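You operate a simulated robot arm through the tools that you are given. There is no shell and no other tool. Be economical: measure what you need, move in short steps, check, and stop when the job is done.

Carry out the task below with a simulated two-armed robot. There is one attempt and no reset: what you move stays moved.

Task
Take the dish cloth from the wall worktop surface and hang it over the handle of the freezer drawer.

Only the result counts: the job must be done as asked and must still hold three seconds after the hand-in. Knocking over, shifting, dropping, spilling or breaking anything else fails it. Flat cloth is picked up by pressing the open fingertips on it (5 to 10 N) and closing them slowly along it; thin cloth reads only 2 to 8 mm in the jaws.

Robot
Two 7-joint arms with two-finger parallel grippers on one trunk, on a base that drives. Base frame: it is fixed to the floor where the robot stands at the start and does not move with it; the origin is under the middle of the robot, x ahead of it, y to its left, z up. Units: mm, rad, N and s.
The left shoulder is at the start at [70, 186, 1190], the right one opposite. Payload 3.91 kg a hand.
Tool frame (each hand has its own): the origin (TCP) lies between the finger pads and is the grasp point; the fingertips stand 30 mm ahead of it; z points along the fingers, y is the line along which they close. Largest opening 110 mm; finger width 20, thickness 10; the body of the gripper, 48 by 112 mm, starts 55 mm behind the TCP.
Orientation is told as [roll, pitch, yaw] about the base's x, y, z axes, in that order, counted from this pose: with the fingers straight down and closing along the base's y, the tool's x points along the base's -x, its y along +y and its z along -z.

Tools
- The arms move only by the tool jog_arm. It takes "left_commands", "right_commands" or both (then of equal length, played together; a hand with none holds still); each is a list of rows, each an object of numbers (a shift or turn left out is 0, a gripper value left out holds the last): "grip": the finger opening in mm, from 0 to 110; "dx", "dy", "dz": the shift along the base's x, y, z in mm; "ax", "ay", "az": the turn, a rotation vector about the base's x, y, z in rad. In form: [{"grip": .., "dx": .., "dy": .., "dz": .., "ax": .., "ay": .., "az": ..}, ...]. A call has 1 to 10 rows; each row is the pose to reach, as a shift and turn from the pose commanded when the call began. A row lasts 0.2 s, in which the tool goes at most 50 mm and 0.15 rad; a call with a longer step from one row to the next is refused whole, and so is a gripper value outside its range. A pose out of reach is approached as far as the arm can. The call stops where the force on the tool passes 40 N (or 10 N more than at its start, if that is more) or the arm is blocked; 0.2 s more then pass. Each finger travels about 72 mm/s and halts on what it meets, pressing with about 36 N; the grip force reading is that of the motor and also rises with nothing between the fingers. The clock runs only during rows and for 0.2 s after the last one: add rows that repeat a pose to give the fingers time. The reply holds the time, the measured pose of the TCP, the force on the tool along the base axes, the opening and the grip force, in the units named above and with some noise, with the torque about the TCP (base axes, N m) and any sound that the robot's microphone picked up.
- Cameras (640 x 400 px; columns grow to the right, rows downward): "scene" is now at [121.7, -39.6, 1405.2]; the picture's right is [-0.44, -0.90, -0.00], its down [-0.61, 0.30, -0.73] and it looks along [0.66, -0.32, -0.68] (base axes); focal length 285 px, centre (320, 200). "left" rides on the left gripper at [72, -17, -103] in its tool frame; the picture's right is [0.23, 0.97, 0.00], its down [-0.76, 0.18, -0.62] and it looks along [-0.61, 0.14, 0.78] (tool axes); focal length 222 px, centre (320, 200). "right" rides on the right gripper at [72, 17, -103] in its tool frame; the picture's right is [-0.23, 0.97, 0.00], its down [-0.76, -0.18, -0.62] and it looks along [-0.61, -0.14, 0.78] (tool axes); focal length 222 px, centre (320, 200). There is no depth. A picture from a camera that has moved, and an enlarged one, comes with that camera's place and axes in the base frame and with its lens.
- capture(camera): a new picture of that camera. The clock stands still meanwhile.
- lift_body(by): slides the trunk up (or, below 0, down) by that many mm; the arms and the scene camera ride with it, the base frame stays. It gives what a move gives, with no picture.
- steer(legs): drives the robot by 1 to 6 legs, each [ahead, turn to the left] in mm and rad, along the robot's own axes; the way and the turn of a leg run together, so that a leg with both is an arc; at most 1500 mm and 3.142 rad a leg. The arms and the cameras ride along, it lands a little off, and it stops where it bumps. It gives what a move gives.
- aim_head(pan, tilt): turns the head with the scene camera to pan (to the left, within 1.501 rad either way) and tilt (down, from -0.506 to 1.204), counted from straight ahead of the robot. It gives what a move gives.
- enlarge(camera, box): a new picture of the part [left, top, right, bottom] of that camera's present view, enlarged. The clock stands still meanwhile.
- close_job(): hands the job in; it is judged then, once.

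Work in short steps. Places have to be worked out from the pictures, the camera data and where the tool is seen: move nearer, look again, correct. Check each grasp and each placing, and mend what went wrong. You have 120 turns and 88 pictures in all, those below and enlarged ones among them. Open the grippers and draw the arms clear of the work before you hand the job in, unless the task says otherwise; then end with one line.

The tools are called after "Request:" as a command line: name --argument value ..., lists and objects as JSON in quotes. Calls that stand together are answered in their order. jog_arm: Moves the arms, as the interface text tells. Its arguments: {"type":"object","properties":{"left_commands":{"type":"array","items":{"type":"object","properties":{"grip":{"type":"number"},"dx":{"type":"number"},"dy":{"type":"number"},"dz":{"type":"number"},"ax":{"type":"number"},"ay":{"type":"number"},"az":{"type":"number"}}}},"right_commands":{"type":"array","items":{"type":"object","properties":{"grip":{"type":"number"},"dx":{"type":"number"},"dy":{"type":"number"},"dz":{"type":"number"},"ax":{"type":"number"},"ay":{"type":"number"},"az":{"type":"number"}}}}},"required":[]} The other tools are called the same way: lift_body (by) slides the trunk up or down; steer (legs) drives the base; aim_head (pan, tilt) turns the head that bears the scene camera; capture (camera) takes a picture; enlarge (camera, box) takes an enlarged picture of a part of a camera's view; close_job () hands the job in.

At the start:

```text
t: 0.0
left_ee_pos: [517.5, 5.9, 1099.9]
left_orientation: [-0.001, -0.001, 0.001]
left_force: [0.2, -0.2, 0.4]
left_wrist_torque: [-0.02, -0.01, 0.0]
left_opening: 109.9
left_finger_force: 0.1
right_ee_pos: [466.4, -425.4, 1152.4]
right_orientation: [0.0, -0.001, -0.001]
right_force: [-0.6, -0.5, -0.1]
right_wrist_torque: [-0.03, 0.01, -0.03]
right_opening: 110.1
right_finger_force: 0.0
trunk travel left (down, up): [-700.0, 240.0]
robot x, y, heading: [1.6, -2.5, 0.002]
head pan, tilt: [-0.459, 0.749]
```

scene: 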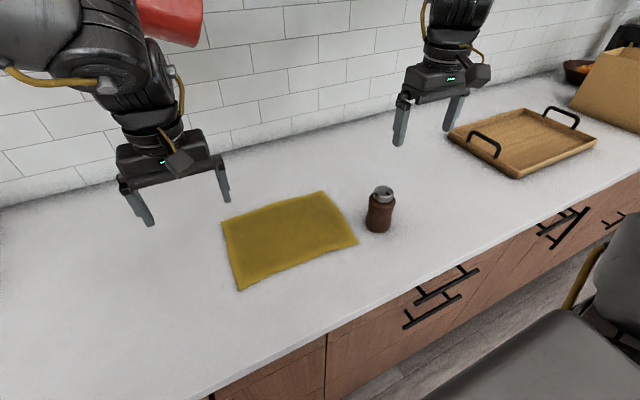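
right: 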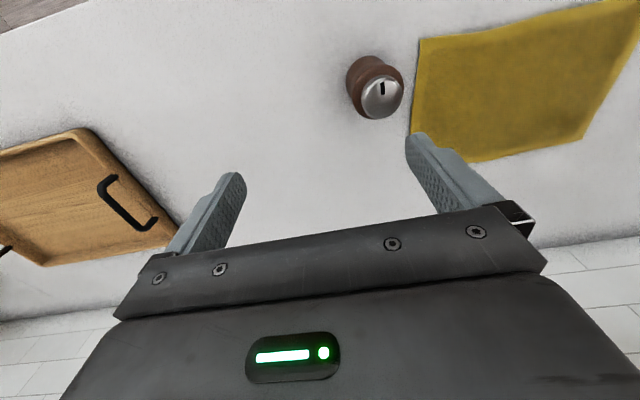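
left: 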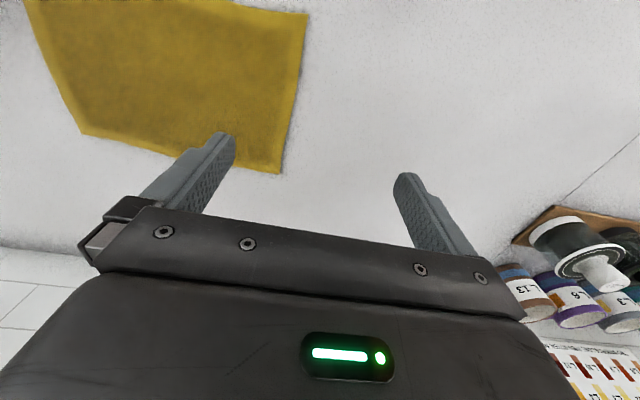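

The cloth lies at about (565,-170) on the worktop, with drawer fronts along the counter. I'll look around to find the freezer drawer.

Request:
aim_head --pan -0.9 --tilt 0.9

Request:
capture --camera "scene"

Request:
aim_head --pan 0.9 --tilt 0.6

Request:
capture --camera "scene"

Request:
aim_head --pan -1.4 --tilt 0.4

Request:
capture --camera "scene"

```text
t: 0.9
left_ee_pos: [517.0, 6.6, 1099.9]
left_orientation: [0.002, 0.001, 0.001]
left_force: [-0.6, -0.8, 0.6]
left_wrist_torque: [-0.02, 0.03, 0.0]
left_opening: 109.9
left_finger_force: 0.1
right_ee_pos: [467.2, -425.8, 1153.0]
right_orientation: [-0.001, 0.0, 0.0]
right_force: [0.4, -0.9, 0.0]
right_wrist_torque: [0.01, 0.01, 0.01]
right_opening: 110.0
right_finger_force: 0.1
trunk travel left (down, up): [-700.0, 240.0]
robot x, y, heading: [1.4, -3.3, -0.005]
head pan, tilt: [-0.901, 0.901]
```

```text
84 pictures are left
camera scene: at [94.3, -61.9, 1393.2], right [-0.78, -0.62, 0.0], down [-0.49, 0.61, -0.62], along [0.39, -0.49, -0.78], focal length 285 px, centre (320, 200)
```

scene: 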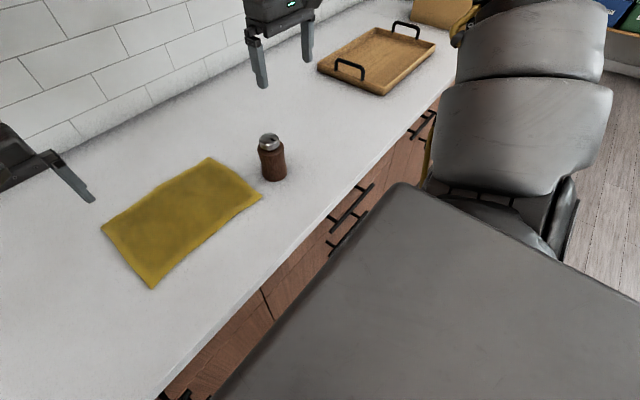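

```text
t: 2.7
left_ee_pos: [517.6, 5.9, 1099.2]
left_orientation: [-0.003, -0.001, -0.001]
left_force: [-0.1, -0.4, 0.0]
left_wrist_torque: [0.01, -0.02, -0.04]
left_opening: 109.8
left_finger_force: 0.0
right_ee_pos: [466.4, -425.9, 1151.9]
right_orientation: [-0.002, -0.002, 0.0]
right_force: [0.4, 1.2, 0.1]
right_wrist_torque: [-0.01, 0.05, 0.01]
right_opening: 110.1
right_finger_force: 0.0
trunk travel left (down, up): [-700.0, 240.0]
robot x, y, heading: [-0.4, -1.8, -0.007]
head pan, tilt: [0.901, 0.6]
```

```text
83 pictures are left
camera scene: at [102.3, 66.4, 1418.0], right [0.78, -0.62, 0.0], down [-0.35, -0.44, -0.83], along [0.51, 0.65, -0.56], focal length 285 px, centre (320, 200)
```

scene: 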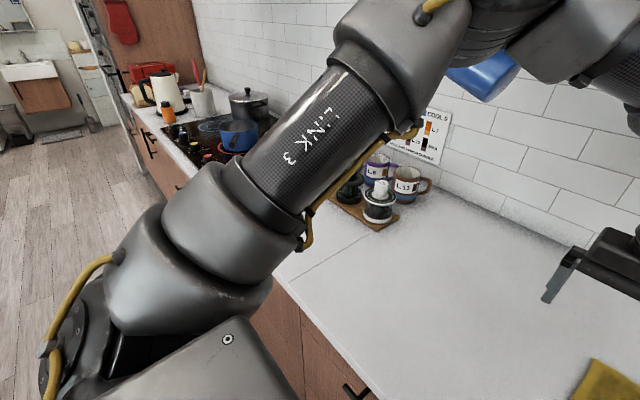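

```text
t: 4.8
left_ee_pos: [517.9, 6.5, 1099.6]
left_orientation: [0.0, 0.0, 0.001]
left_force: [-0.1, -0.4, -1.0]
left_wrist_torque: [-0.01, -0.01, 0.04]
left_opening: 110.0
left_finger_force: 0.1
right_ee_pos: [465.9, -426.3, 1152.6]
right_orientation: [-0.001, -0.001, 0.0]
right_force: [-0.5, 0.0, -0.5]
right_wrist_torque: [-0.01, 0.02, -0.01]
right_opening: 110.0
right_finger_force: 0.0
trunk travel left (down, up): [-700.0, 240.0]
robot x, y, heading: [1.7, -1.8, 0.002]
head pan, tilt: [-1.4, 0.4]
```

```text
82 pictures are left
camera scene: at [63.2, -94.1, 1436.2], right [-0.99, -0.17, 0.0], down [-0.07, 0.38, -0.92], along [0.16, -0.91, -0.39], focal length 285 px, centre (320, 200)
```

scene: 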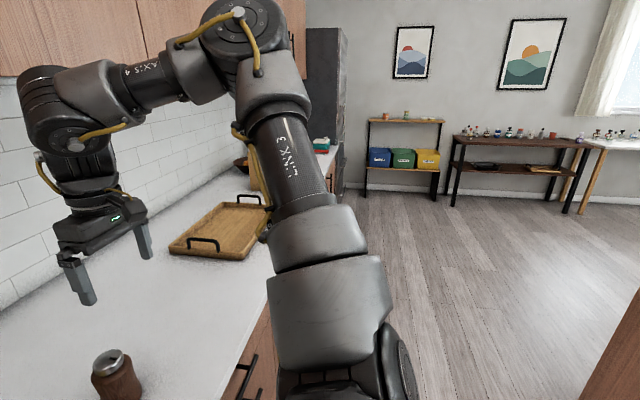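

The freezer isn't identified yet; I'll look left along the counter.

Request:
aim_head --pan 1.35 --tilt 0.25

Request:
capture --camera "scene"

```text
t: 7.2
left_ee_pos: [517.1, 5.9, 1098.8]
left_orientation: [0.001, -0.001, 0.001]
left_force: [-0.4, -0.2, -1.4]
left_wrist_torque: [-0.01, 0.01, 0.0]
left_opening: 110.0
left_finger_force: 0.2
right_ee_pos: [466.5, -426.3, 1152.2]
right_orientation: [0.0, 0.001, -0.001]
right_force: [-0.3, -1.4, -0.6]
right_wrist_torque: [0.01, 0.01, -0.02]
right_opening: 110.2
right_finger_force: 0.0
trunk travel left (down, up): [-700.0, 240.0]
robot x, y, heading: [-0.3, -3.9, -0.001]
head pan, tilt: [1.349, 0.25]
```

```text
81 pictures are left
camera scene: at [67.9, 88.3, 1450.2], right [0.98, -0.22, 0.0], down [-0.05, -0.24, -0.97], along [0.21, 0.95, -0.25], focal length 285 px, centre (320, 200)
```

scene: 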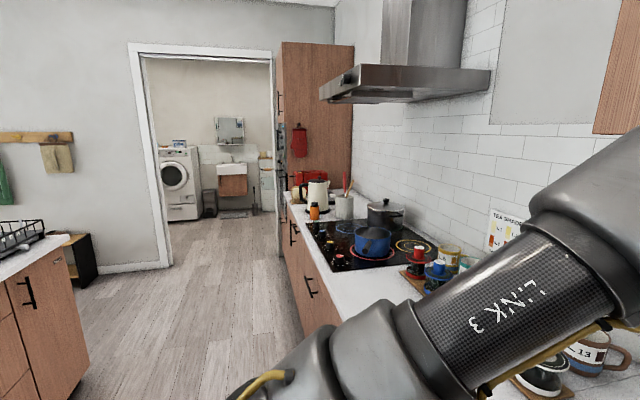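

An island is behind; the dark tall unit at the right end may be the fridge-freezer. Zoom there.

Request:
aim_head --pan -1.2 --tilt 0.35

Request:
enlarge --camera "scene" --box '[300, 0, 620, 200]'

Request:
capture --camera "scene"

```text
t: 9.6
left_ee_pos: [517.7, 6.2, 1099.7]
left_orientation: [0.0, 0.0, 0.001]
left_force: [-0.1, -0.1, 0.0]
left_wrist_torque: [-0.01, 0.02, 0.03]
left_opening: 110.0
left_finger_force: 0.0
right_ee_pos: [467.4, -425.0, 1153.4]
right_orientation: [0.0, -0.001, 0.0]
right_force: [-1.1, 0.0, 1.0]
right_wrist_torque: [-0.01, 0.0, -0.01]
right_opening: 110.1
right_finger_force: 0.0
trunk travel left (down, up): [-700.0, 240.0]
robot x, y, heading: [-2.9, -3.1, -0.0]
head pan, tilt: [-1.201, 0.351]
```

```text
2.00 times, centred on (460, 100) of scene
camera zoom: at [81.1, -89.6, 1440.7], right [-0.93, -0.36, 0.0], down [-0.12, 0.32, -0.94], along [0.34, -0.88, -0.34], focal length 569 px, centre (40, 400)
```

zoom: 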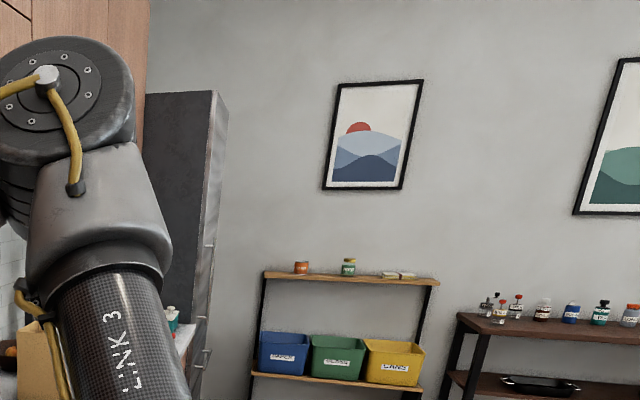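

```text
79 pictures are left
camera scene: at [81.1, -89.6, 1440.7], right [-0.93, -0.36, 0.0], down [-0.12, 0.32, -0.94], along [0.34, -0.88, -0.34], focal length 285 px, centre (320, 200)
```

scene: 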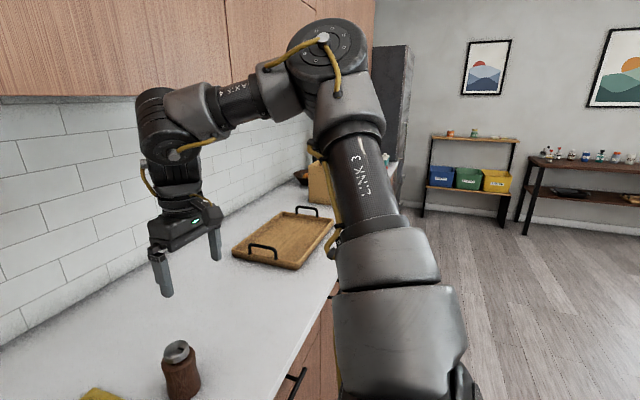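

The fridge-freezer stands far right (y≈-2700). I'll first pick the cloth by its near long edge (x≈475) with both hands; move over the grip points at safe height with 60 mm openings, then look.

Request:
jog_arm --left_commands '[{"grip": 60, "dx": -7, "dy": -17}, {"dx": -14, "dy": -34}, {"dx": -21, "dy": -50}, {"dx": -26, "dy": -66}, {"dx": -26, "dy": -66, "dz": -30}, {"dx": -26, "dy": -66, "dz": -60}, {"dx": -26, "dy": -66, "dz": -90}]' --right_commands '[{"grip": 60, "dx": 6, "dy": 43}, {"dx": 12, "dy": 86}, {"dx": 18, "dy": 128}, {"dx": 24, "dy": 165}, {"dx": 24, "dy": 165, "dz": -40}, {"dx": 24, "dy": 165, "dz": -80}, {"dx": 24, "dy": 165, "dz": -120}]'

Request:
aim_head --pan -0.46 --tilt 0.85

Request:
capture --camera "scene"

Request:
capture --camera "right"

Request:
capture --camera "left"

```text
t: 11.2
left_ee_pos: [493.1, -59.8, 1008.0]
left_orientation: [-0.001, 0.003, 0.0]
left_force: [1.0, -0.5, 0.5]
left_wrist_torque: [0.02, 0.01, 0.01]
left_opening: 60.1
left_finger_force: 0.1
right_ee_pos: [494.3, -258.3, 1032.5]
right_orientation: [0.0, 0.001, 0.001]
right_force: [0.5, 0.4, -1.0]
right_wrist_torque: [0.0, 0.0, 0.02]
right_opening: 59.9
right_finger_force: 0.0
right hand out of reach, approached as far as the arm can: row 4
trunk travel left (down, up): [-700.0, 240.0]
robot x, y, heading: [1.2, -2.8, -0.004]
head pan, tilt: [-1.201, 0.351]
```

```text
t: 12.2
left_ee_pos: [492.2, -59.7, 1009.5]
left_orientation: [-0.001, -0.001, 0.0]
left_force: [-0.5, 0.1, 1.1]
left_wrist_torque: [0.03, -0.02, 0.02]
left_opening: 60.0
left_finger_force: 0.0
right_ee_pos: [493.5, -257.3, 1034.4]
right_orientation: [0.0, 0.001, 0.0]
right_force: [0.7, -0.2, 0.2]
right_wrist_torque: [0.0, 0.02, -0.04]
right_opening: 60.0
right_finger_force: 0.1
trunk travel left (down, up): [-700.0, 240.0]
robot x, y, heading: [-3.1, -2.8, -0.002]
head pan, tilt: [-0.461, 0.85]
```

```text
78 pictures are left
camera scene: at [117.7, -37.8, 1397.0], right [-0.45, -0.9, 0.0], down [-0.67, 0.33, -0.66], along [0.59, -0.29, -0.75], focal length 285 px, centre (320, 200)
```

scene: 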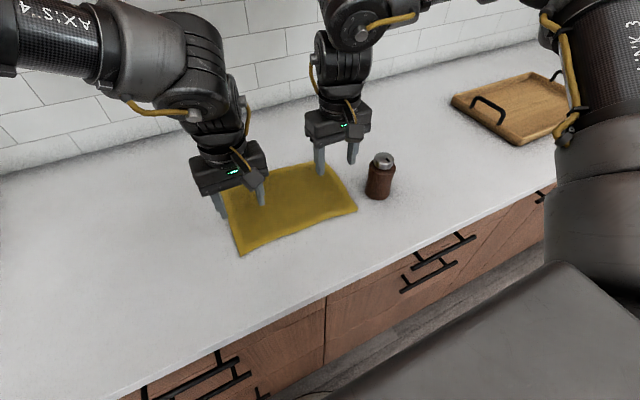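

```text
77 pictures are left
camera right: at [420.5, -241.7, 1137.5], right [0.23, 0.97, 0.0], down [0.76, -0.18, 0.62], along [0.61, -0.14, -0.78], focal length 222 px, centre (320, 200)
```

right: 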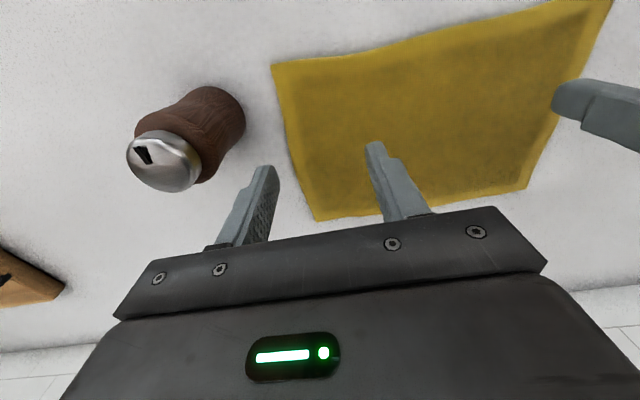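

```text
76 pictures are left
camera left: at [421.1, -76.6, 1113.7], right [-0.23, 0.97, 0.0], down [0.76, 0.18, 0.62], along [0.61, 0.14, -0.78], focal length 222 px, centre (320, 200)
```

left: 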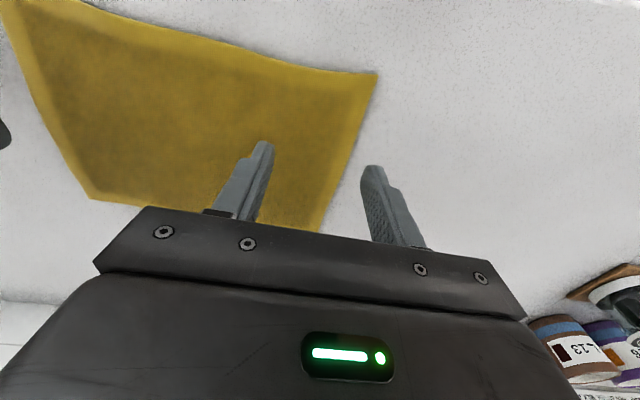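

Cloth spans about x 455–680, y -305…-15. I'll shift to x≈480, left y -68, right y -252, opening 50, and descend to just above it.

Request:
jog_arm --left_commands '[{"grip": 50, "dx": -10, "dy": -8}, {"dx": -10, "dy": -8, "dz": -35}, {"dx": -10, "dy": -8, "dz": -70}, {"dx": -10, "dy": -8, "dz": -100}]' --right_commands '[{"grip": 50, "dx": -11, "dy": 8}, {"dx": -11, "dy": 8, "dz": -45}, {"dx": -11, "dy": 8, "dz": -90}, {"dx": -11, "dy": 8, "dz": -125}]'

Request:
capture --camera "right"

Request:
capture --camera "left"

Request:
enlarge --camera "scene" --box '[180, 120, 420, 270]'

```text
t: 13.1
left_ee_pos: [479.9, -67.1, 944.2]
left_orientation: [-0.006, -0.006, 0.004]
left_force: [0.7, -1.0, 3.4]
left_wrist_torque: [0.08, -0.07, 0.0]
left_opening: 50.3
left_finger_force: 0.0
right_ee_pos: [477.2, -254.5, 945.2]
right_orientation: [0.0, -0.002, 0.0]
right_force: [0.2, 0.1, 0.9]
right_wrist_torque: [0.01, 0.0, 0.03]
right_opening: 50.4
right_finger_force: 0.0
right hand out of reach, approached as far as the arm can: row 3, 4
trunk travel left (down, up): [-700.0, 240.0]
robot x, y, heading: [2.4, -1.4, 0.002]
head pan, tilt: [-0.461, 0.85]
stopped in row 4 (left hand): the force on the tool passed its limit (the readings are from after the stop); the commanded pose is now the measured one
```

```text
75 pictures are left
camera right: at [403.2, -237.8, 1048.6], right [0.23, 0.97, 0.0], down [0.76, -0.18, 0.62], along [0.61, -0.14, -0.78], focal length 222 px, centre (320, 200)
```

right: 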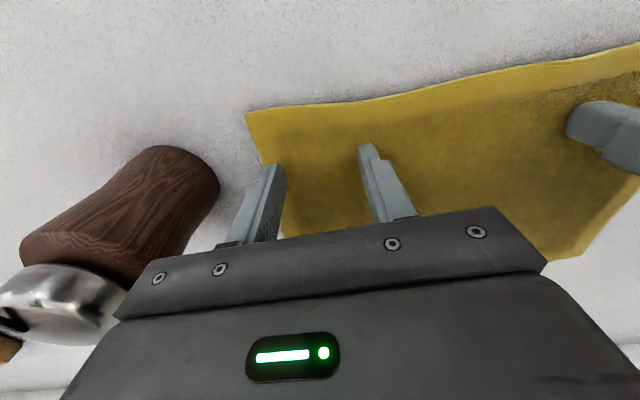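

```text
74 pictures are left
camera left: at [408.5, -84.4, 1047.8], right [-0.23, 0.97, -0.01], down [0.76, 0.18, 0.63], along [0.61, 0.14, -0.78], focal length 222 px, centre (320, 200)
```

left: 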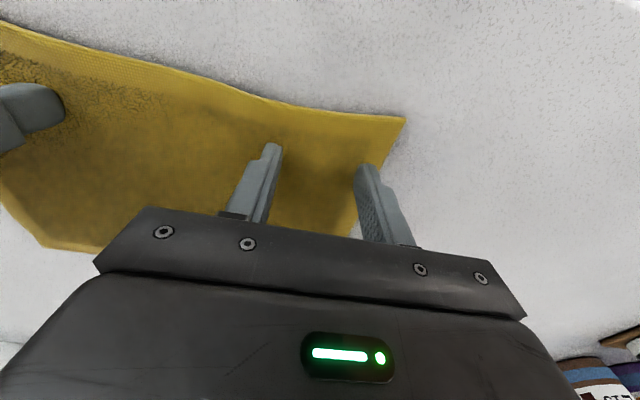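

```text
2.67 times, centred on (300, 195) of scene
camera zoom: at [114.4, -37.0, 1397.4], right [-0.44, -0.9, 0.0], down [-0.67, 0.33, -0.66], along [0.59, -0.29, -0.75], focal length 759 px, centre (373, 213)
```

zoom: 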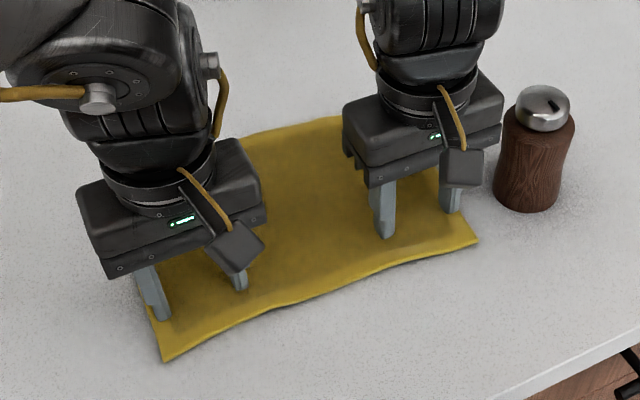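

Left touched at tip z≈912; triangulating the corners from two cameras agrees that the surface here is at about z 905, not 863. So the near edge is x≈438, and I raise slightly and back the base 80 mm to give the right arm room.

Request:
jog_arm --left_commands '[{"dz": 25}]' --right_commands '[{"dz": 25}]'

Request:
steer --legs '[[-80, 0]]'

```text
t: 13.5
left_ee_pos: [480.8, -67.2, 967.6]
left_orientation: [-0.005, -0.004, 0.004]
left_force: [-0.5, 0.2, 1.0]
left_wrist_torque: [0.01, -0.03, 0.02]
left_opening: 50.3
left_finger_force: 0.0
right_ee_pos: [477.4, -253.8, 971.7]
right_orientation: [0.002, 0.001, 0.0]
right_force: [-0.1, 1.4, -0.2]
right_wrist_torque: [-0.01, -0.02, 0.02]
right_opening: 50.0
right_finger_force: 0.2
trunk travel left (down, up): [-700.0, 240.0]
robot x, y, heading: [2.0, -1.2, 0.003]
head pan, tilt: [-0.461, 0.85]
```

```text
t: 14.6
left_ee_pos: [402.9, -67.3, 967.4]
left_orientation: [-0.002, -0.003, 0.003]
left_force: [0.8, -0.7, -0.8]
left_wrist_torque: [0.01, 0.02, 0.01]
left_opening: 50.1
left_finger_force: 0.1
right_ee_pos: [398.1, -254.3, 968.9]
right_orientation: [0.003, 0.002, 0.0]
right_force: [0.0, -0.3, -0.3]
right_wrist_torque: [0.0, 0.0, 0.04]
right_opening: 50.2
right_finger_force: 0.1
trunk travel left (down, up): [-700.0, 240.0]
robot x, y, heading: [-78.0, 3.6, 0.001]
head pan, tilt: [-0.461, 0.85]
```

Move over x≈458 and descend near contact.

Request:
jog_arm --left_commands '[{"dx": 28, "dy": -2}, {"dx": 55, "dy": -2}, {"dx": 55, "dy": -2, "dz": -15}]' --right_commands '[{"dx": 30, "dy": 2}, {"dx": 60, "dy": 4}, {"dx": 60, "dy": 4, "dz": -17}]'

Request:
capture --camera "right"

Request:
capture --camera "left"

```text
t: 15.3
left_ee_pos: [455.4, -70.0, 953.9]
left_orientation: [-0.005, -0.003, 0.003]
left_force: [0.0, -0.2, 0.1]
left_wrist_torque: [0.03, -0.03, 0.0]
left_opening: 49.9
left_finger_force: 0.0
right_ee_pos: [440.5, -270.9, 962.3]
right_orientation: [0.002, -0.001, 0.0]
right_force: [0.1, -0.6, -0.2]
right_wrist_torque: [0.0, 0.03, 0.03]
right_opening: 50.4
right_finger_force: 0.1
right hand out of reach, approached as far as the arm can: row 1, 2, 3
trunk travel left (down, up): [-700.0, 240.0]
robot x, y, heading: [-81.2, -2.9, -0.003]
head pan, tilt: [-0.461, 0.85]
```

```text
72 pictures are left
camera right: at [368.2, -256.3, 1065.6], right [0.23, 0.97, 0.0], down [0.76, -0.18, 0.62], along [0.61, -0.14, -0.78], focal length 222 px, centre (320, 200)
```

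right: 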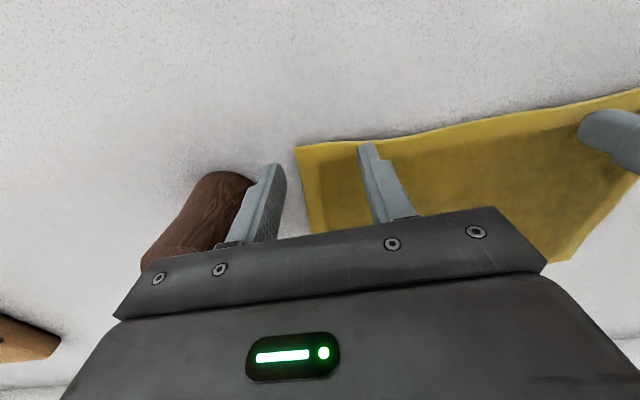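

```text
71 pictures are left
camera left: at [383.8, -86.7, 1058.8], right [-0.23, 0.97, -0.01], down [0.76, 0.18, 0.63], along [0.61, 0.14, -0.78], focal length 222 px, centre (320, 200)
```

left: 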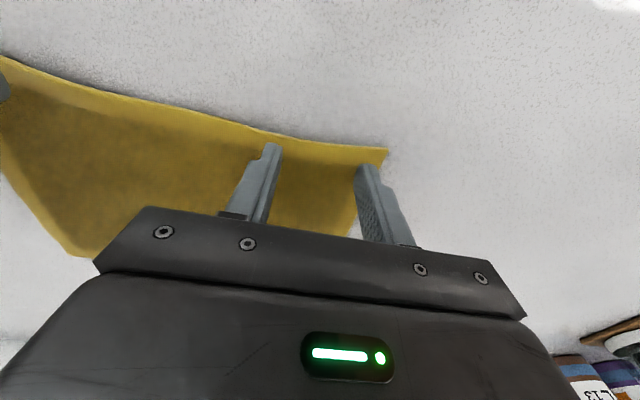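

The right arm hit a joint limit. I'll raise it and try with a yaw change to see which way frees it.

Request:
jog_arm --right_commands '[{"dz": 30}, {"dz": 30, "az": 0.15, "dy": 8, "dx": 8}, {"dz": 30, "az": 0.3, "dy": 16, "dx": 16}]'

```text
t: 16.1
left_ee_pos: [457.2, -69.1, 954.8]
left_orientation: [-0.004, -0.003, 0.003]
left_force: [-0.2, -0.4, -0.2]
left_wrist_torque: [-0.02, 0.04, -0.02]
left_opening: 50.2
left_finger_force: 0.2
right_ee_pos: [448.5, -266.4, 996.4]
right_orientation: [0.004, 0.0, 0.303]
right_force: [0.5, -0.1, 0.0]
right_wrist_torque: [0.0, 0.03, -0.02]
right_opening: 50.1
right_finger_force: 0.2
right hand out of reach, approached as far as the arm can: row 2, 3
trunk travel left (down, up): [-700.0, 240.0]
robot x, y, heading: [-79.2, -1.0, -0.003]
head pan, tilt: [-0.461, 0.85]
```

Check the arms' configuration.

Request:
aim_head --pan -0.3 --tilt 0.45

Request:
capture --camera "scene"

```text
t: 17.0
left_ee_pos: [455.4, -69.3, 954.0]
left_orientation: [-0.004, -0.004, 0.004]
left_force: [-1.0, -0.3, -0.9]
left_wrist_torque: [0.0, -0.04, 0.0]
left_opening: 50.1
left_finger_force: 0.0
right_ee_pos: [449.0, -266.9, 995.1]
right_orientation: [0.002, 0.0, 0.298]
right_force: [-0.2, 0.4, -0.6]
right_wrist_torque: [-0.02, 0.02, -0.02]
right_opening: 50.3
right_finger_force: 0.2
trunk travel left (down, up): [-700.0, 240.0]
robot x, y, heading: [-79.4, -2.2, -0.007]
head pan, tilt: [-0.3, 0.45]
```

```text
70 pictures are left
camera scene: at [54.7, -30.0, 1431.4], right [-0.3, -0.96, 0.0], down [-0.42, 0.13, -0.9], along [0.86, -0.27, -0.44], focal length 285 px, centre (320, 200)
```

scene: 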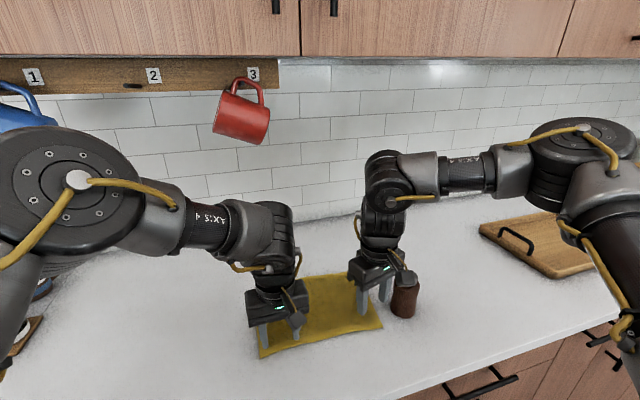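

Left reaches past centre but right won't; possibly it's hand-to-hand clearance. Test by moving left away and jogging right further.

Request:
jog_arm --left_commands '[{"dz": 40}, {"dz": 40, "dy": 50}, {"dz": 40, "dy": 100}, {"dz": 40, "dy": 100}, {"dz": 40, "dy": 100}]' --right_commands '[{}, {}, {}, {"dy": 10, "dx": 5, "az": -0.15}, {"dy": 20, "dx": 10, "az": -0.3}]'

```text
t: 18.2
left_ee_pos: [455.8, 33.3, 992.1]
left_orientation: [-0.005, -0.005, 0.003]
left_force: [0.0, 0.9, -0.3]
left_wrist_torque: [-0.02, -0.01, 0.0]
left_opening: 50.2
left_finger_force: 0.0
right_ee_pos: [448.4, -261.5, 1000.6]
right_orientation: [0.004, -0.001, -0.001]
right_force: [-0.9, 0.6, -0.1]
right_wrist_torque: [-0.02, 0.0, 0.02]
right_opening: 50.2
right_finger_force: 0.0
right hand out of reach, approached as far as the arm can: row 4, 5
trunk travel left (down, up): [-700.0, 240.0]
robot x, y, heading: [-78.7, -0.8, 0.002]
head pan, tilt: [-0.3, 0.45]
```

It behaves like an angular limit (~27° right of the robot's axis). Turning the base left 0.12 rad should bring the point in reach; hands are clear above the cloth.

Request:
steer --legs '[[0, 0.12]]'

```text
t: 19.2
left_ee_pos: [447.0, 97.7, 992.1]
left_orientation: [-0.005, -0.005, 0.125]
left_force: [1.0, -0.3, 0.3]
left_wrist_torque: [0.05, 0.0, -0.02]
left_opening: 49.9
left_finger_force: 0.1
right_ee_pos: [474.8, -197.3, 1000.4]
right_orientation: [0.005, 0.001, 0.121]
right_force: [0.3, 0.0, 0.4]
right_wrist_torque: [0.02, -0.01, 0.0]
right_opening: 50.1
right_finger_force: 0.1
trunk travel left (down, up): [-700.0, 240.0]
robot x, y, heading: [-83.5, -0.7, 0.122]
head pan, tilt: [-0.3, 0.45]
```

Move both over grip points, unrotate, descend to ~955.

Request:
jog_arm --left_commands '[{"dx": 3, "dy": -42, "az": -0.06}, {"dx": 6, "dy": -84, "az": -0.12}, {"dx": 11, "dy": -125, "az": -0.12}, {"dx": 11, "dy": -165, "az": -0.12}, {"dx": 11, "dy": -165, "dz": -37, "az": -0.12}, {"dx": 11, "dy": -165, "dz": -37, "az": -0.12}]' --right_commands '[{"dx": -8, "dy": -26, "az": -0.06}, {"dx": -17, "dy": -54, "az": -0.12}, {"dx": -17, "dy": -54, "az": -0.12}, {"dx": -17, "dy": -54, "az": -0.12}, {"dx": -17, "dy": -54, "dz": -45, "az": -0.12}, {"dx": -17, "dy": -54, "dz": -45, "az": -0.12}]'

Request:
capture --camera "right"

Request:
capture --camera "left"

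```text
t: 20.6
left_ee_pos: [442.9, -46.4, 956.1]
left_orientation: [-0.007, -0.005, 0.006]
left_force: [-0.4, 0.6, 0.3]
left_wrist_torque: [-0.01, -0.02, -0.04]
left_opening: 50.3
left_finger_force: 0.0
left hand out of reach, approached as far as the arm can: row 4, 5, 6
right_ee_pos: [460.7, -250.5, 957.2]
right_orientation: [0.003, 0.001, 0.0]
right_force: [-0.1, -0.1, -0.3]
right_wrist_torque: [-0.02, -0.01, 0.02]
right_opening: 50.1
right_finger_force: 0.0
trunk travel left (down, up): [-700.0, 240.0]
robot x, y, heading: [-80.5, -1.2, 0.124]
head pan, tilt: [-0.3, 0.45]
```

```text
69 pictures are left
camera right: at [387.8, -234.7, 1062.6], right [0.23, 0.97, 0.0], down [0.76, -0.18, 0.62], along [0.61, -0.14, -0.78], focal length 222 px, centre (320, 200)
```

right: 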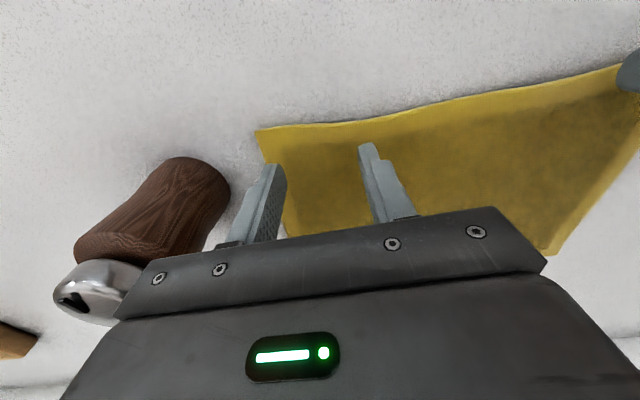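

```text
68 pictures are left
camera left: at [370.3, -63.6, 1059.9], right [-0.23, 0.97, -0.01], down [0.76, 0.19, 0.63], along [0.61, 0.14, -0.78], focal length 222 px, centre (320, 200)
```

left: 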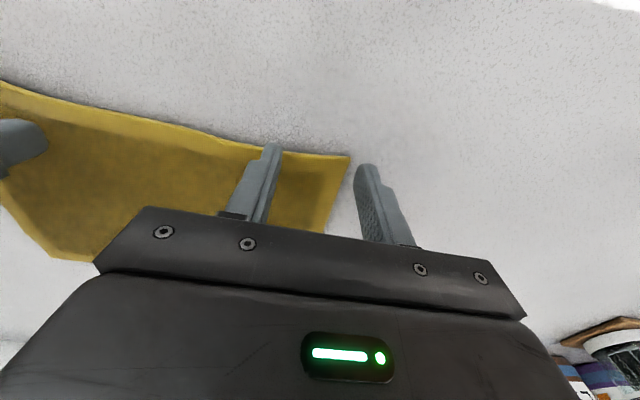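

Left is now just limited; a middle heading (~0.065) should suit both. Raise, turn back 0.06, and re-approach.

Request:
jog_arm --left_commands '[{"dz": 30}, {"dz": 60}]' --right_commands '[{"dz": 30}, {"dz": 60, "dy": 20}]'

Request:
steer --legs '[[0, -0.06]]'

```text
t: 21.2
left_ee_pos: [443.2, -39.9, 1016.0]
left_orientation: [-0.01, 0.002, 0.018]
left_force: [-0.5, 0.8, 1.0]
left_wrist_torque: [0.01, -0.03, 0.01]
left_opening: 50.1
left_finger_force: 0.0
right_ee_pos: [457.9, -231.9, 1021.1]
right_orientation: [0.001, -0.001, 0.004]
right_force: [0.2, -0.2, -0.5]
right_wrist_torque: [0.01, 0.01, 0.01]
right_opening: 50.3
right_finger_force: 0.1
trunk travel left (down, up): [-700.0, 240.0]
robot x, y, heading: [-82.7, -1.3, 0.124]
head pan, tilt: [-0.3, 0.45]
```

```text
t: 22.0
left_ee_pos: [441.2, -72.7, 1015.9]
left_orientation: [-0.015, 0.001, -0.045]
left_force: [0.2, 0.0, 0.2]
left_wrist_torque: [0.02, -0.03, 0.0]
left_opening: 50.0
left_finger_force: 0.1
right_ee_pos: [445.4, -263.6, 1017.9]
right_orientation: [0.001, 0.001, -0.059]
right_force: [0.8, 0.8, 0.0]
right_wrist_torque: [-0.01, 0.0, -0.01]
right_opening: 49.8
right_finger_force: 0.1
trunk travel left (down, up): [-700.0, 240.0]
robot x, y, heading: [-78.7, -0.9, 0.061]
head pan, tilt: [-0.3, 0.45]
```

Request:
jog_arm --left_commands '[{"dx": 16, "dy": 6, "az": 0.045}, {"dx": 16, "dy": 6, "dz": -35, "az": 0.045}, {"dx": 16, "dy": 6, "dz": -62, "az": 0.045}, {"dx": 16, "dy": 6, "dz": -62, "az": 0.045}]' --right_commands '[{"dx": 12, "dy": 13, "az": 0.059}, {"dx": 12, "dy": 13, "dz": -35, "az": 0.059}, {"dx": 12, "dy": 13, "dz": -64, "az": 0.059}, {"dx": 12, "dy": 13, "dz": -64, "az": 0.059}]'

Request:
capture --camera "right"

Request:
capture --camera "left"

```text
t: 23.0
left_ee_pos: [456.5, -68.5, 955.2]
left_orientation: [-0.012, 0.0, -0.001]
left_force: [-0.3, 0.1, -0.5]
left_wrist_torque: [-0.01, 0.03, 0.0]
left_opening: 50.1
left_finger_force: 0.1
right_ee_pos: [456.0, -251.1, 957.5]
right_orientation: [0.004, 0.0, 0.001]
right_force: [-0.9, -0.2, -0.8]
right_wrist_torque: [0.0, -0.02, 0.02]
right_opening: 49.9
right_finger_force: 0.0
trunk travel left (down, up): [-700.0, 240.0]
robot x, y, heading: [-78.2, 3.8, 0.065]
head pan, tilt: [-0.3, 0.45]
```

```text
67 pictures are left
camera right: at [383.6, -235.6, 1060.7], right [0.23, 0.97, 0.0], down [0.76, -0.18, 0.62], along [0.61, -0.14, -0.78], focal length 222 px, centre (320, 200)
```

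right: 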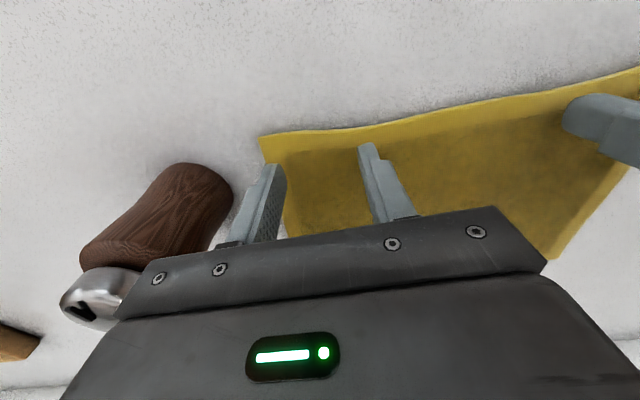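

```text
66 pictures are left
camera left: at [385.0, -84.0, 1059.9], right [-0.23, 0.97, -0.01], down [0.76, 0.19, 0.62], along [0.61, 0.13, -0.78], focal length 222 px, centre (320, 200)
```

left: 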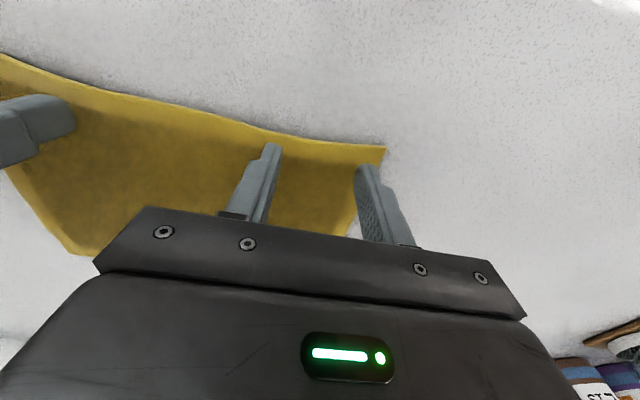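

Both hands are in place. Now descend in small steps toward contact.

Request:
jog_arm --left_commands '[{"dz": -5}, {"dz": -9}, {"dz": -9}]' --right_commands '[{"dz": -6}, {"dz": -11}, {"dz": -11}]'

```text
t: 23.8
left_ee_pos: [456.2, -68.9, 945.8]
left_orientation: [-0.011, -0.002, -0.001]
left_force: [-0.1, -0.4, 0.0]
left_wrist_torque: [0.01, -0.01, 0.03]
left_opening: 50.4
left_finger_force: 0.0
right_ee_pos: [454.5, -251.8, 943.3]
right_orientation: [0.005, 0.001, 0.0]
right_force: [0.3, 0.2, 2.4]
right_wrist_torque: [-0.04, 0.0, 0.04]
right_opening: 50.0
right_finger_force: 0.1
trunk travel left (down, up): [-700.0, 240.0]
robot x, y, heading: [-83.3, -2.9, 0.06]
head pan, tilt: [-0.3, 0.45]
```

Request:
jog_arm --left_commands '[{"dz": -3}, {"dz": -4}]' --right_commands '[{"dz": -1}, {"dz": -1.5}]'

```text
t: 24.4
left_ee_pos: [456.8, -69.3, 943.8]
left_orientation: [-0.013, -0.002, 0.001]
left_force: [-0.2, -1.3, 5.4]
left_wrist_torque: [0.08, 0.0, 0.0]
left_opening: 50.1
left_finger_force: 0.0
right_ee_pos: [455.1, -252.3, 942.8]
right_orientation: [0.003, -0.004, 0.0]
right_force: [2.3, 0.2, 11.4]
right_wrist_torque: [-0.08, -0.08, -0.01]
right_opening: 49.9
right_finger_force: 0.0
trunk travel left (down, up): [-700.0, 240.0]
robot x, y, heading: [-77.5, -3.2, 0.065]
head pan, tilt: [-0.3, 0.45]
```

Contact: 5 N left, 11 N right. Close slowly.

Request:
jog_arm --left_commands '[{"grip": 45, "dz": -0.4}, {"grip": 40, "dz": -0.4}, {"grip": 35, "dz": -0.4}, {"grip": 30, "dz": -0.4}, {"grip": 25, "dz": -0.4}, {"grip": 20, "dz": -0.4}, {"grip": 15, "dz": -0.4}, {"grip": 10, "dz": -0.4}, {"grip": 5, "dz": -0.4}, {"grip": 0, "dz": -0.4}]' --right_commands '[{"grip": 45, "dz": 0.3}, {"grip": 40, "dz": 0.3}, {"grip": 35, "dz": 0.3}, {"grip": 30, "dz": 0.3}, {"grip": 25, "dz": 0.3}, {"grip": 20, "dz": 0.3}, {"grip": 15, "dz": 0.3}, {"grip": 10, "dz": 0.3}, {"grip": 5, "dz": 0.3}, {"grip": 0, "dz": 0.3}]'

Request:
capture --camera "right"

Request:
capture --camera "left"

```text
t: 26.6
left_ee_pos: [454.4, -70.1, 942.4]
left_orientation: [-0.015, -0.002, 0.0]
left_force: [0.9, -11.3, 11.0]
left_wrist_torque: [-0.28, 0.0, 0.01]
left_opening: 3.9
left_finger_force: 35.8
right_ee_pos: [453.6, -252.3, 943.6]
right_orientation: [0.006, -0.002, 0.002]
right_force: [0.2, 10.7, 9.6]
right_wrist_torque: [0.3, 0.02, -0.05]
right_opening: 4.5
right_finger_force: 36.5
trunk travel left (down, up): [-700.0, 240.0]
robot x, y, heading: [-80.1, -2.0, 0.062]
head pan, tilt: [-0.3, 0.45]
```

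```text
65 pictures are left
camera right: at [381.0, -236.4, 1046.8], right [0.23, 0.97, 0.01], down [0.76, -0.18, 0.62], along [0.61, -0.14, -0.78], focal length 222 px, centre (320, 200)
```

right: 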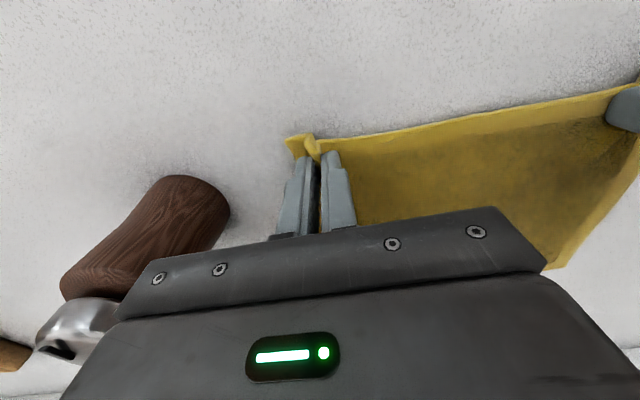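

```text
64 pictures are left
camera left: at [383.1, -85.1, 1047.8], right [-0.23, 0.97, -0.01], down [0.76, 0.19, 0.62], along [0.61, 0.13, -0.78], focal length 222 px, centre (320, 200)
```

left: 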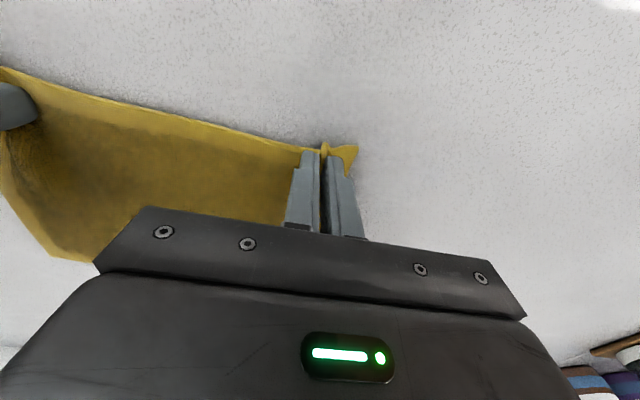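

Both pinch the cloth (≈4 mm). Ease tension and lift.

Request:
jog_arm --left_commands '[{"dy": -3, "dz": 5}, {"dy": -3, "dz": 30}, {"dy": -3, "dz": 60}, {"dy": -3, "dz": 95}, {"dy": -3, "dz": 130}, {"dy": -3, "dz": 170}, {"dy": -3, "dz": 210}]' --right_commands '[{"dy": 3, "dz": 5}, {"dy": 3, "dz": 30}, {"dy": 3, "dz": 60}, {"dy": 3, "dz": 95}, {"dy": 3, "dz": 130}, {"dy": 3, "dz": 170}, {"dy": 3, "dz": 210}]'

Request:
capture --camera "scene"

```text
t: 28.3
left_ee_pos: [457.1, -60.0, 1101.8]
left_orientation: [-0.071, 0.13, 0.023]
left_force: [-0.8, -28.4, 6.7]
left_wrist_torque: [-0.96, 0.0, 0.08]
left_opening: 4.1
left_finger_force: 35.7
right_ee_pos: [450.9, -248.4, 1143.7]
right_orientation: [0.022, -0.007, 0.019]
right_force: [0.3, 28.7, -7.1]
right_wrist_torque: [0.83, -0.01, -0.04]
right_opening: 4.4
right_finger_force: 36.0
right hand out of reach, approached as far as the arm can: row 7
trunk travel left (down, up): [-700.0, 240.0]
robot x, y, heading: [-80.8, -0.6, 0.064]
head pan, tilt: [-0.3, 0.45]
stopped in row 7 (left hand): the force on the tool passed its limit (the readings are from after the stop); the commanded pose is now the measured one
```

```text
63 pictures are left
camera scene: at [53.8, -20.9, 1431.7], right [-0.24, -0.97, 0.0], down [-0.42, 0.1, -0.9], along [0.88, -0.21, -0.43], focal length 285 px, centre (320, 200)
```

scene: 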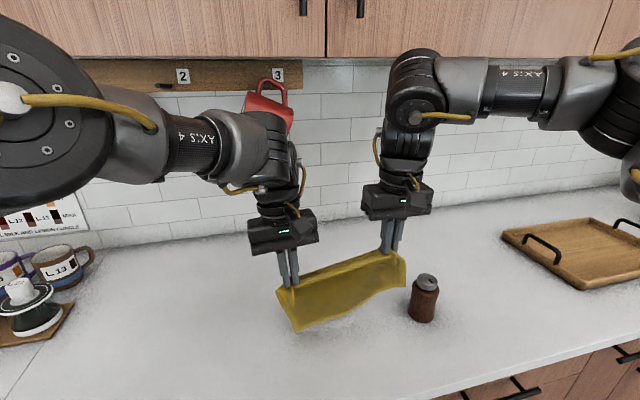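

Left lags and tilts with 28 N cloth tension between the hands; right has gone higher. Bring right down to level and ease the tension.

Request:
jog_arm --left_commands '[{"dx": -5, "dy": -2}, {"dx": -10, "dy": -4}]' --right_commands '[{"dz": -20, "dx": -5, "dy": 1}, {"dz": -41, "dx": -10, "dy": 2}]'

Request:
aim_head --pan 0.1 --tilt 0.45

Request:
capture --camera "scene"

```text
t: 28.9
left_ee_pos: [447.7, -61.3, 1097.1]
left_orientation: [-0.062, 0.135, 0.032]
left_force: [-0.1, -15.3, 0.1]
left_wrist_torque: [-0.43, -0.02, 0.02]
left_opening: 3.7
left_finger_force: 36.1
right_ee_pos: [442.0, -248.1, 1102.9]
right_orientation: [0.016, -0.008, 0.008]
right_force: [0.5, 15.2, -1.0]
right_wrist_torque: [0.43, -0.01, -0.06]
right_opening: 4.4
right_finger_force: 35.4
trunk travel left (down, up): [-700.0, 240.0]
robot x, y, heading: [-82.6, 1.8, 0.062]
head pan, tilt: [-0.3, 0.45]
```

```text
t: 29.8
left_ee_pos: [448.9, -63.3, 1100.2]
left_orientation: [-0.065, 0.132, 0.029]
left_force: [-1.3, -13.4, -0.2]
left_wrist_torque: [-0.37, -0.01, 0.03]
left_opening: 4.0
left_finger_force: 36.0
right_ee_pos: [442.4, -247.4, 1101.5]
right_orientation: [0.018, -0.006, 0.011]
right_force: [0.5, 11.9, -0.2]
right_wrist_torque: [0.41, 0.0, -0.01]
right_opening: 4.1
right_finger_force: 35.6
trunk travel left (down, up): [-700.0, 240.0]
robot x, y, heading: [-79.9, -0.4, 0.062]
head pan, tilt: [0.099, 0.45]
```

```text
62 pictures are left
camera scene: at [57.6, 14.9, 1431.5], right [0.16, -0.99, 0.0], down [-0.43, -0.07, -0.9], along [0.89, 0.14, -0.44], focal length 285 px, centre (320, 200)
```

scene: 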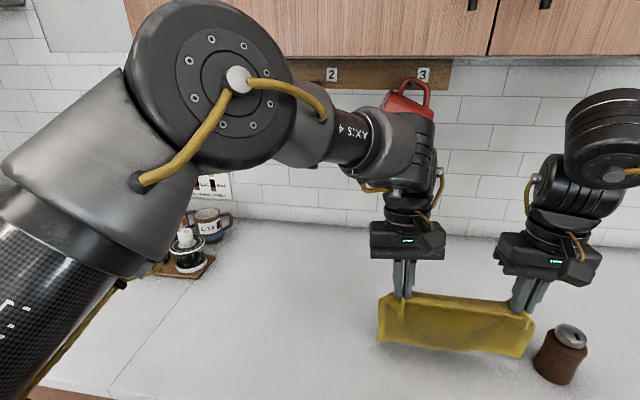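

Cloth is held between both hands. Back off 150 mm, then lift the trunk to clear the counter.

Request:
steer --legs '[[-150, 0]]'

Request:
lift_body --by 120

Request:
capture --camera "scene"

```text
t: 31.1
left_ee_pos: [299.4, -69.2, 1100.6]
left_orientation: [-0.064, 0.13, 0.032]
left_force: [-0.9, -12.9, 0.2]
left_wrist_torque: [-0.35, 0.01, 0.02]
left_opening: 3.9
left_finger_force: 36.3
right_ee_pos: [291.8, -256.7, 1101.3]
right_orientation: [0.017, -0.004, 0.011]
right_force: [1.1, 13.2, -0.5]
right_wrist_torque: [0.4, 0.01, -0.01]
right_opening: 4.4
right_finger_force: 35.6
trunk travel left (down, up): [-700.0, 240.0]
robot x, y, heading: [-233.1, -15.9, 0.064]
head pan, tilt: [0.099, 0.45]
```

```text
t: 32.6
left_ee_pos: [298.7, -69.4, 1220.6]
left_orientation: [-0.066, 0.129, 0.034]
left_force: [-0.2, -14.3, -0.5]
left_wrist_torque: [-0.37, 0.01, 0.02]
left_opening: 3.8
left_finger_force: 35.5
right_ee_pos: [291.3, -256.0, 1221.8]
right_orientation: [0.017, -0.004, 0.011]
right_force: [0.8, 13.7, -0.3]
right_wrist_torque: [0.42, -0.02, -0.07]
right_opening: 4.0
right_finger_force: 36.0
trunk travel left (down, up): [-820.0, 120.0]
robot x, y, heading: [-234.3, -12.4, 0.065]
head pan, tilt: [0.099, 0.45]
```

```text
61 pictures are left
camera scene: at [-94.1, 5.8, 1551.4], right [0.16, -0.99, 0.0], down [-0.43, -0.07, -0.9], along [0.89, 0.15, -0.44], focal length 285 px, centre (320, 200)
```

scene: 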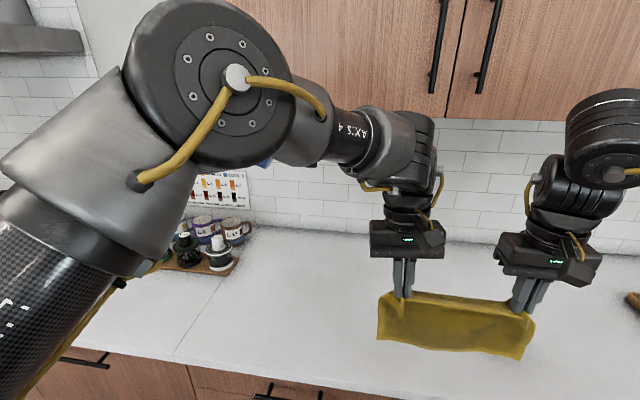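

Cloth hangs free. Turn right toward the fridge in steps and look.

Request:
steer --legs '[[0, -0.8]]'

Request:
aim_head --pan -0.6 --tilt 0.35

Request:
capture --camera "scene"

```text
t: 35.1
left_ee_pos: [98.2, -431.9, 1221.7]
left_orientation: [-0.068, 0.128, -0.763]
left_force: [-9.3, -8.5, -0.2]
left_wrist_torque: [-0.29, 0.27, 0.09]
left_opening: 3.4
left_finger_force: 35.7
right_ee_pos: [-39.2, -557.1, 1221.3]
right_orientation: [0.017, -0.005, -0.785]
right_force: [9.2, 8.8, 1.1]
right_wrist_torque: [0.25, -0.26, 0.1]
right_opening: 4.2
right_finger_force: 36.0
trunk travel left (down, up): [-820.0, 120.0]
robot x, y, heading: [-229.7, -12.0, -0.728]
head pan, tilt: [0.099, 0.45]
```

```text
t: 36.2
left_ee_pos: [96.4, -431.5, 1222.8]
left_orientation: [-0.067, 0.127, -0.763]
left_force: [-9.3, -8.8, -0.7]
left_wrist_torque: [-0.29, 0.28, 0.14]
left_opening: 3.7
left_finger_force: 35.5
right_ee_pos: [-40.7, -555.8, 1221.4]
right_orientation: [0.016, -0.005, -0.784]
right_force: [9.5, 7.9, -0.3]
right_wrist_torque: [0.29, -0.3, 0.05]
right_opening: 4.2
right_finger_force: 35.7
trunk travel left (down, up): [-820.0, 120.0]
robot x, y, heading: [-232.2, -6.3, -0.729]
head pan, tilt: [-0.6, 0.351]
```

```text
60 pictures are left
camera scene: at [-175.6, -136.3, 1560.7], right [-0.97, -0.24, 0.0], down [-0.08, 0.33, -0.94], along [0.22, -0.91, -0.34], focal length 285 px, centre (320, 200)
```

scene: 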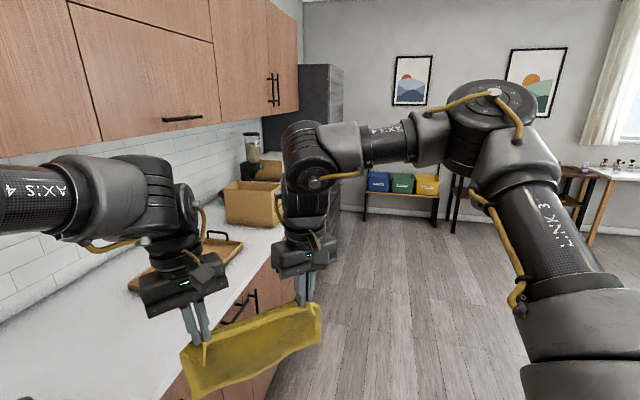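

Turn to face along -y and look again.

Request:
steer --legs '[[0, -0.88], [700, 0]]'

Request:
aim_head --pan 0.25 --tilt 0.4

Request:
capture --camera "scene"

```text
t: 42.3
left_ee_pos: [-364.2, -1243.1, 1223.3]
left_orientation: [-0.069, 0.129, -1.631]
left_force: [-12.6, 0.8, -0.3]
left_wrist_torque: [0.05, 0.41, 0.11]
left_opening: 3.8
left_finger_force: 36.2
right_ee_pos: [-545.7, -1217.2, 1222.6]
right_orientation: [0.018, -0.005, -1.65]
right_force: [11.8, -0.6, -0.4]
right_wrist_torque: [-0.03, -0.43, 0.07]
right_opening: 4.2
right_finger_force: 35.8
trunk travel left (down, up): [-820.0, 120.0]
robot x, y, heading: [-255.1, -716.3, -1.599]
head pan, tilt: [-0.6, 0.351]
```

```text
t: 43.5
left_ee_pos: [-363.1, -1243.8, 1222.9]
left_orientation: [-0.068, 0.129, -1.631]
left_force: [-11.8, 0.7, -0.2]
left_wrist_torque: [0.05, 0.4, 0.12]
left_opening: 3.5
left_finger_force: 36.1
right_ee_pos: [-547.5, -1218.0, 1221.9]
right_orientation: [0.018, -0.006, -1.652]
right_force: [12.1, -1.5, -0.8]
right_wrist_torque: [-0.04, -0.43, 0.12]
right_opening: 4.1
right_finger_force: 36.1
trunk travel left (down, up): [-820.0, 120.0]
robot x, y, heading: [-258.4, -721.2, -1.6]
head pan, tilt: [0.25, 0.4]
```

```text
59 pictures are left
camera scene: at [-239.4, -861.6, 1556.2], right [-0.98, -0.22, 0.0], down [-0.08, 0.38, -0.92], along [0.2, -0.9, -0.39], focal length 285 px, centre (320, 200)
```

scene: 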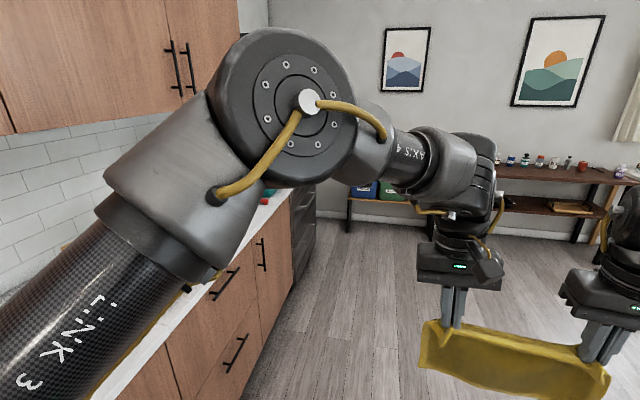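

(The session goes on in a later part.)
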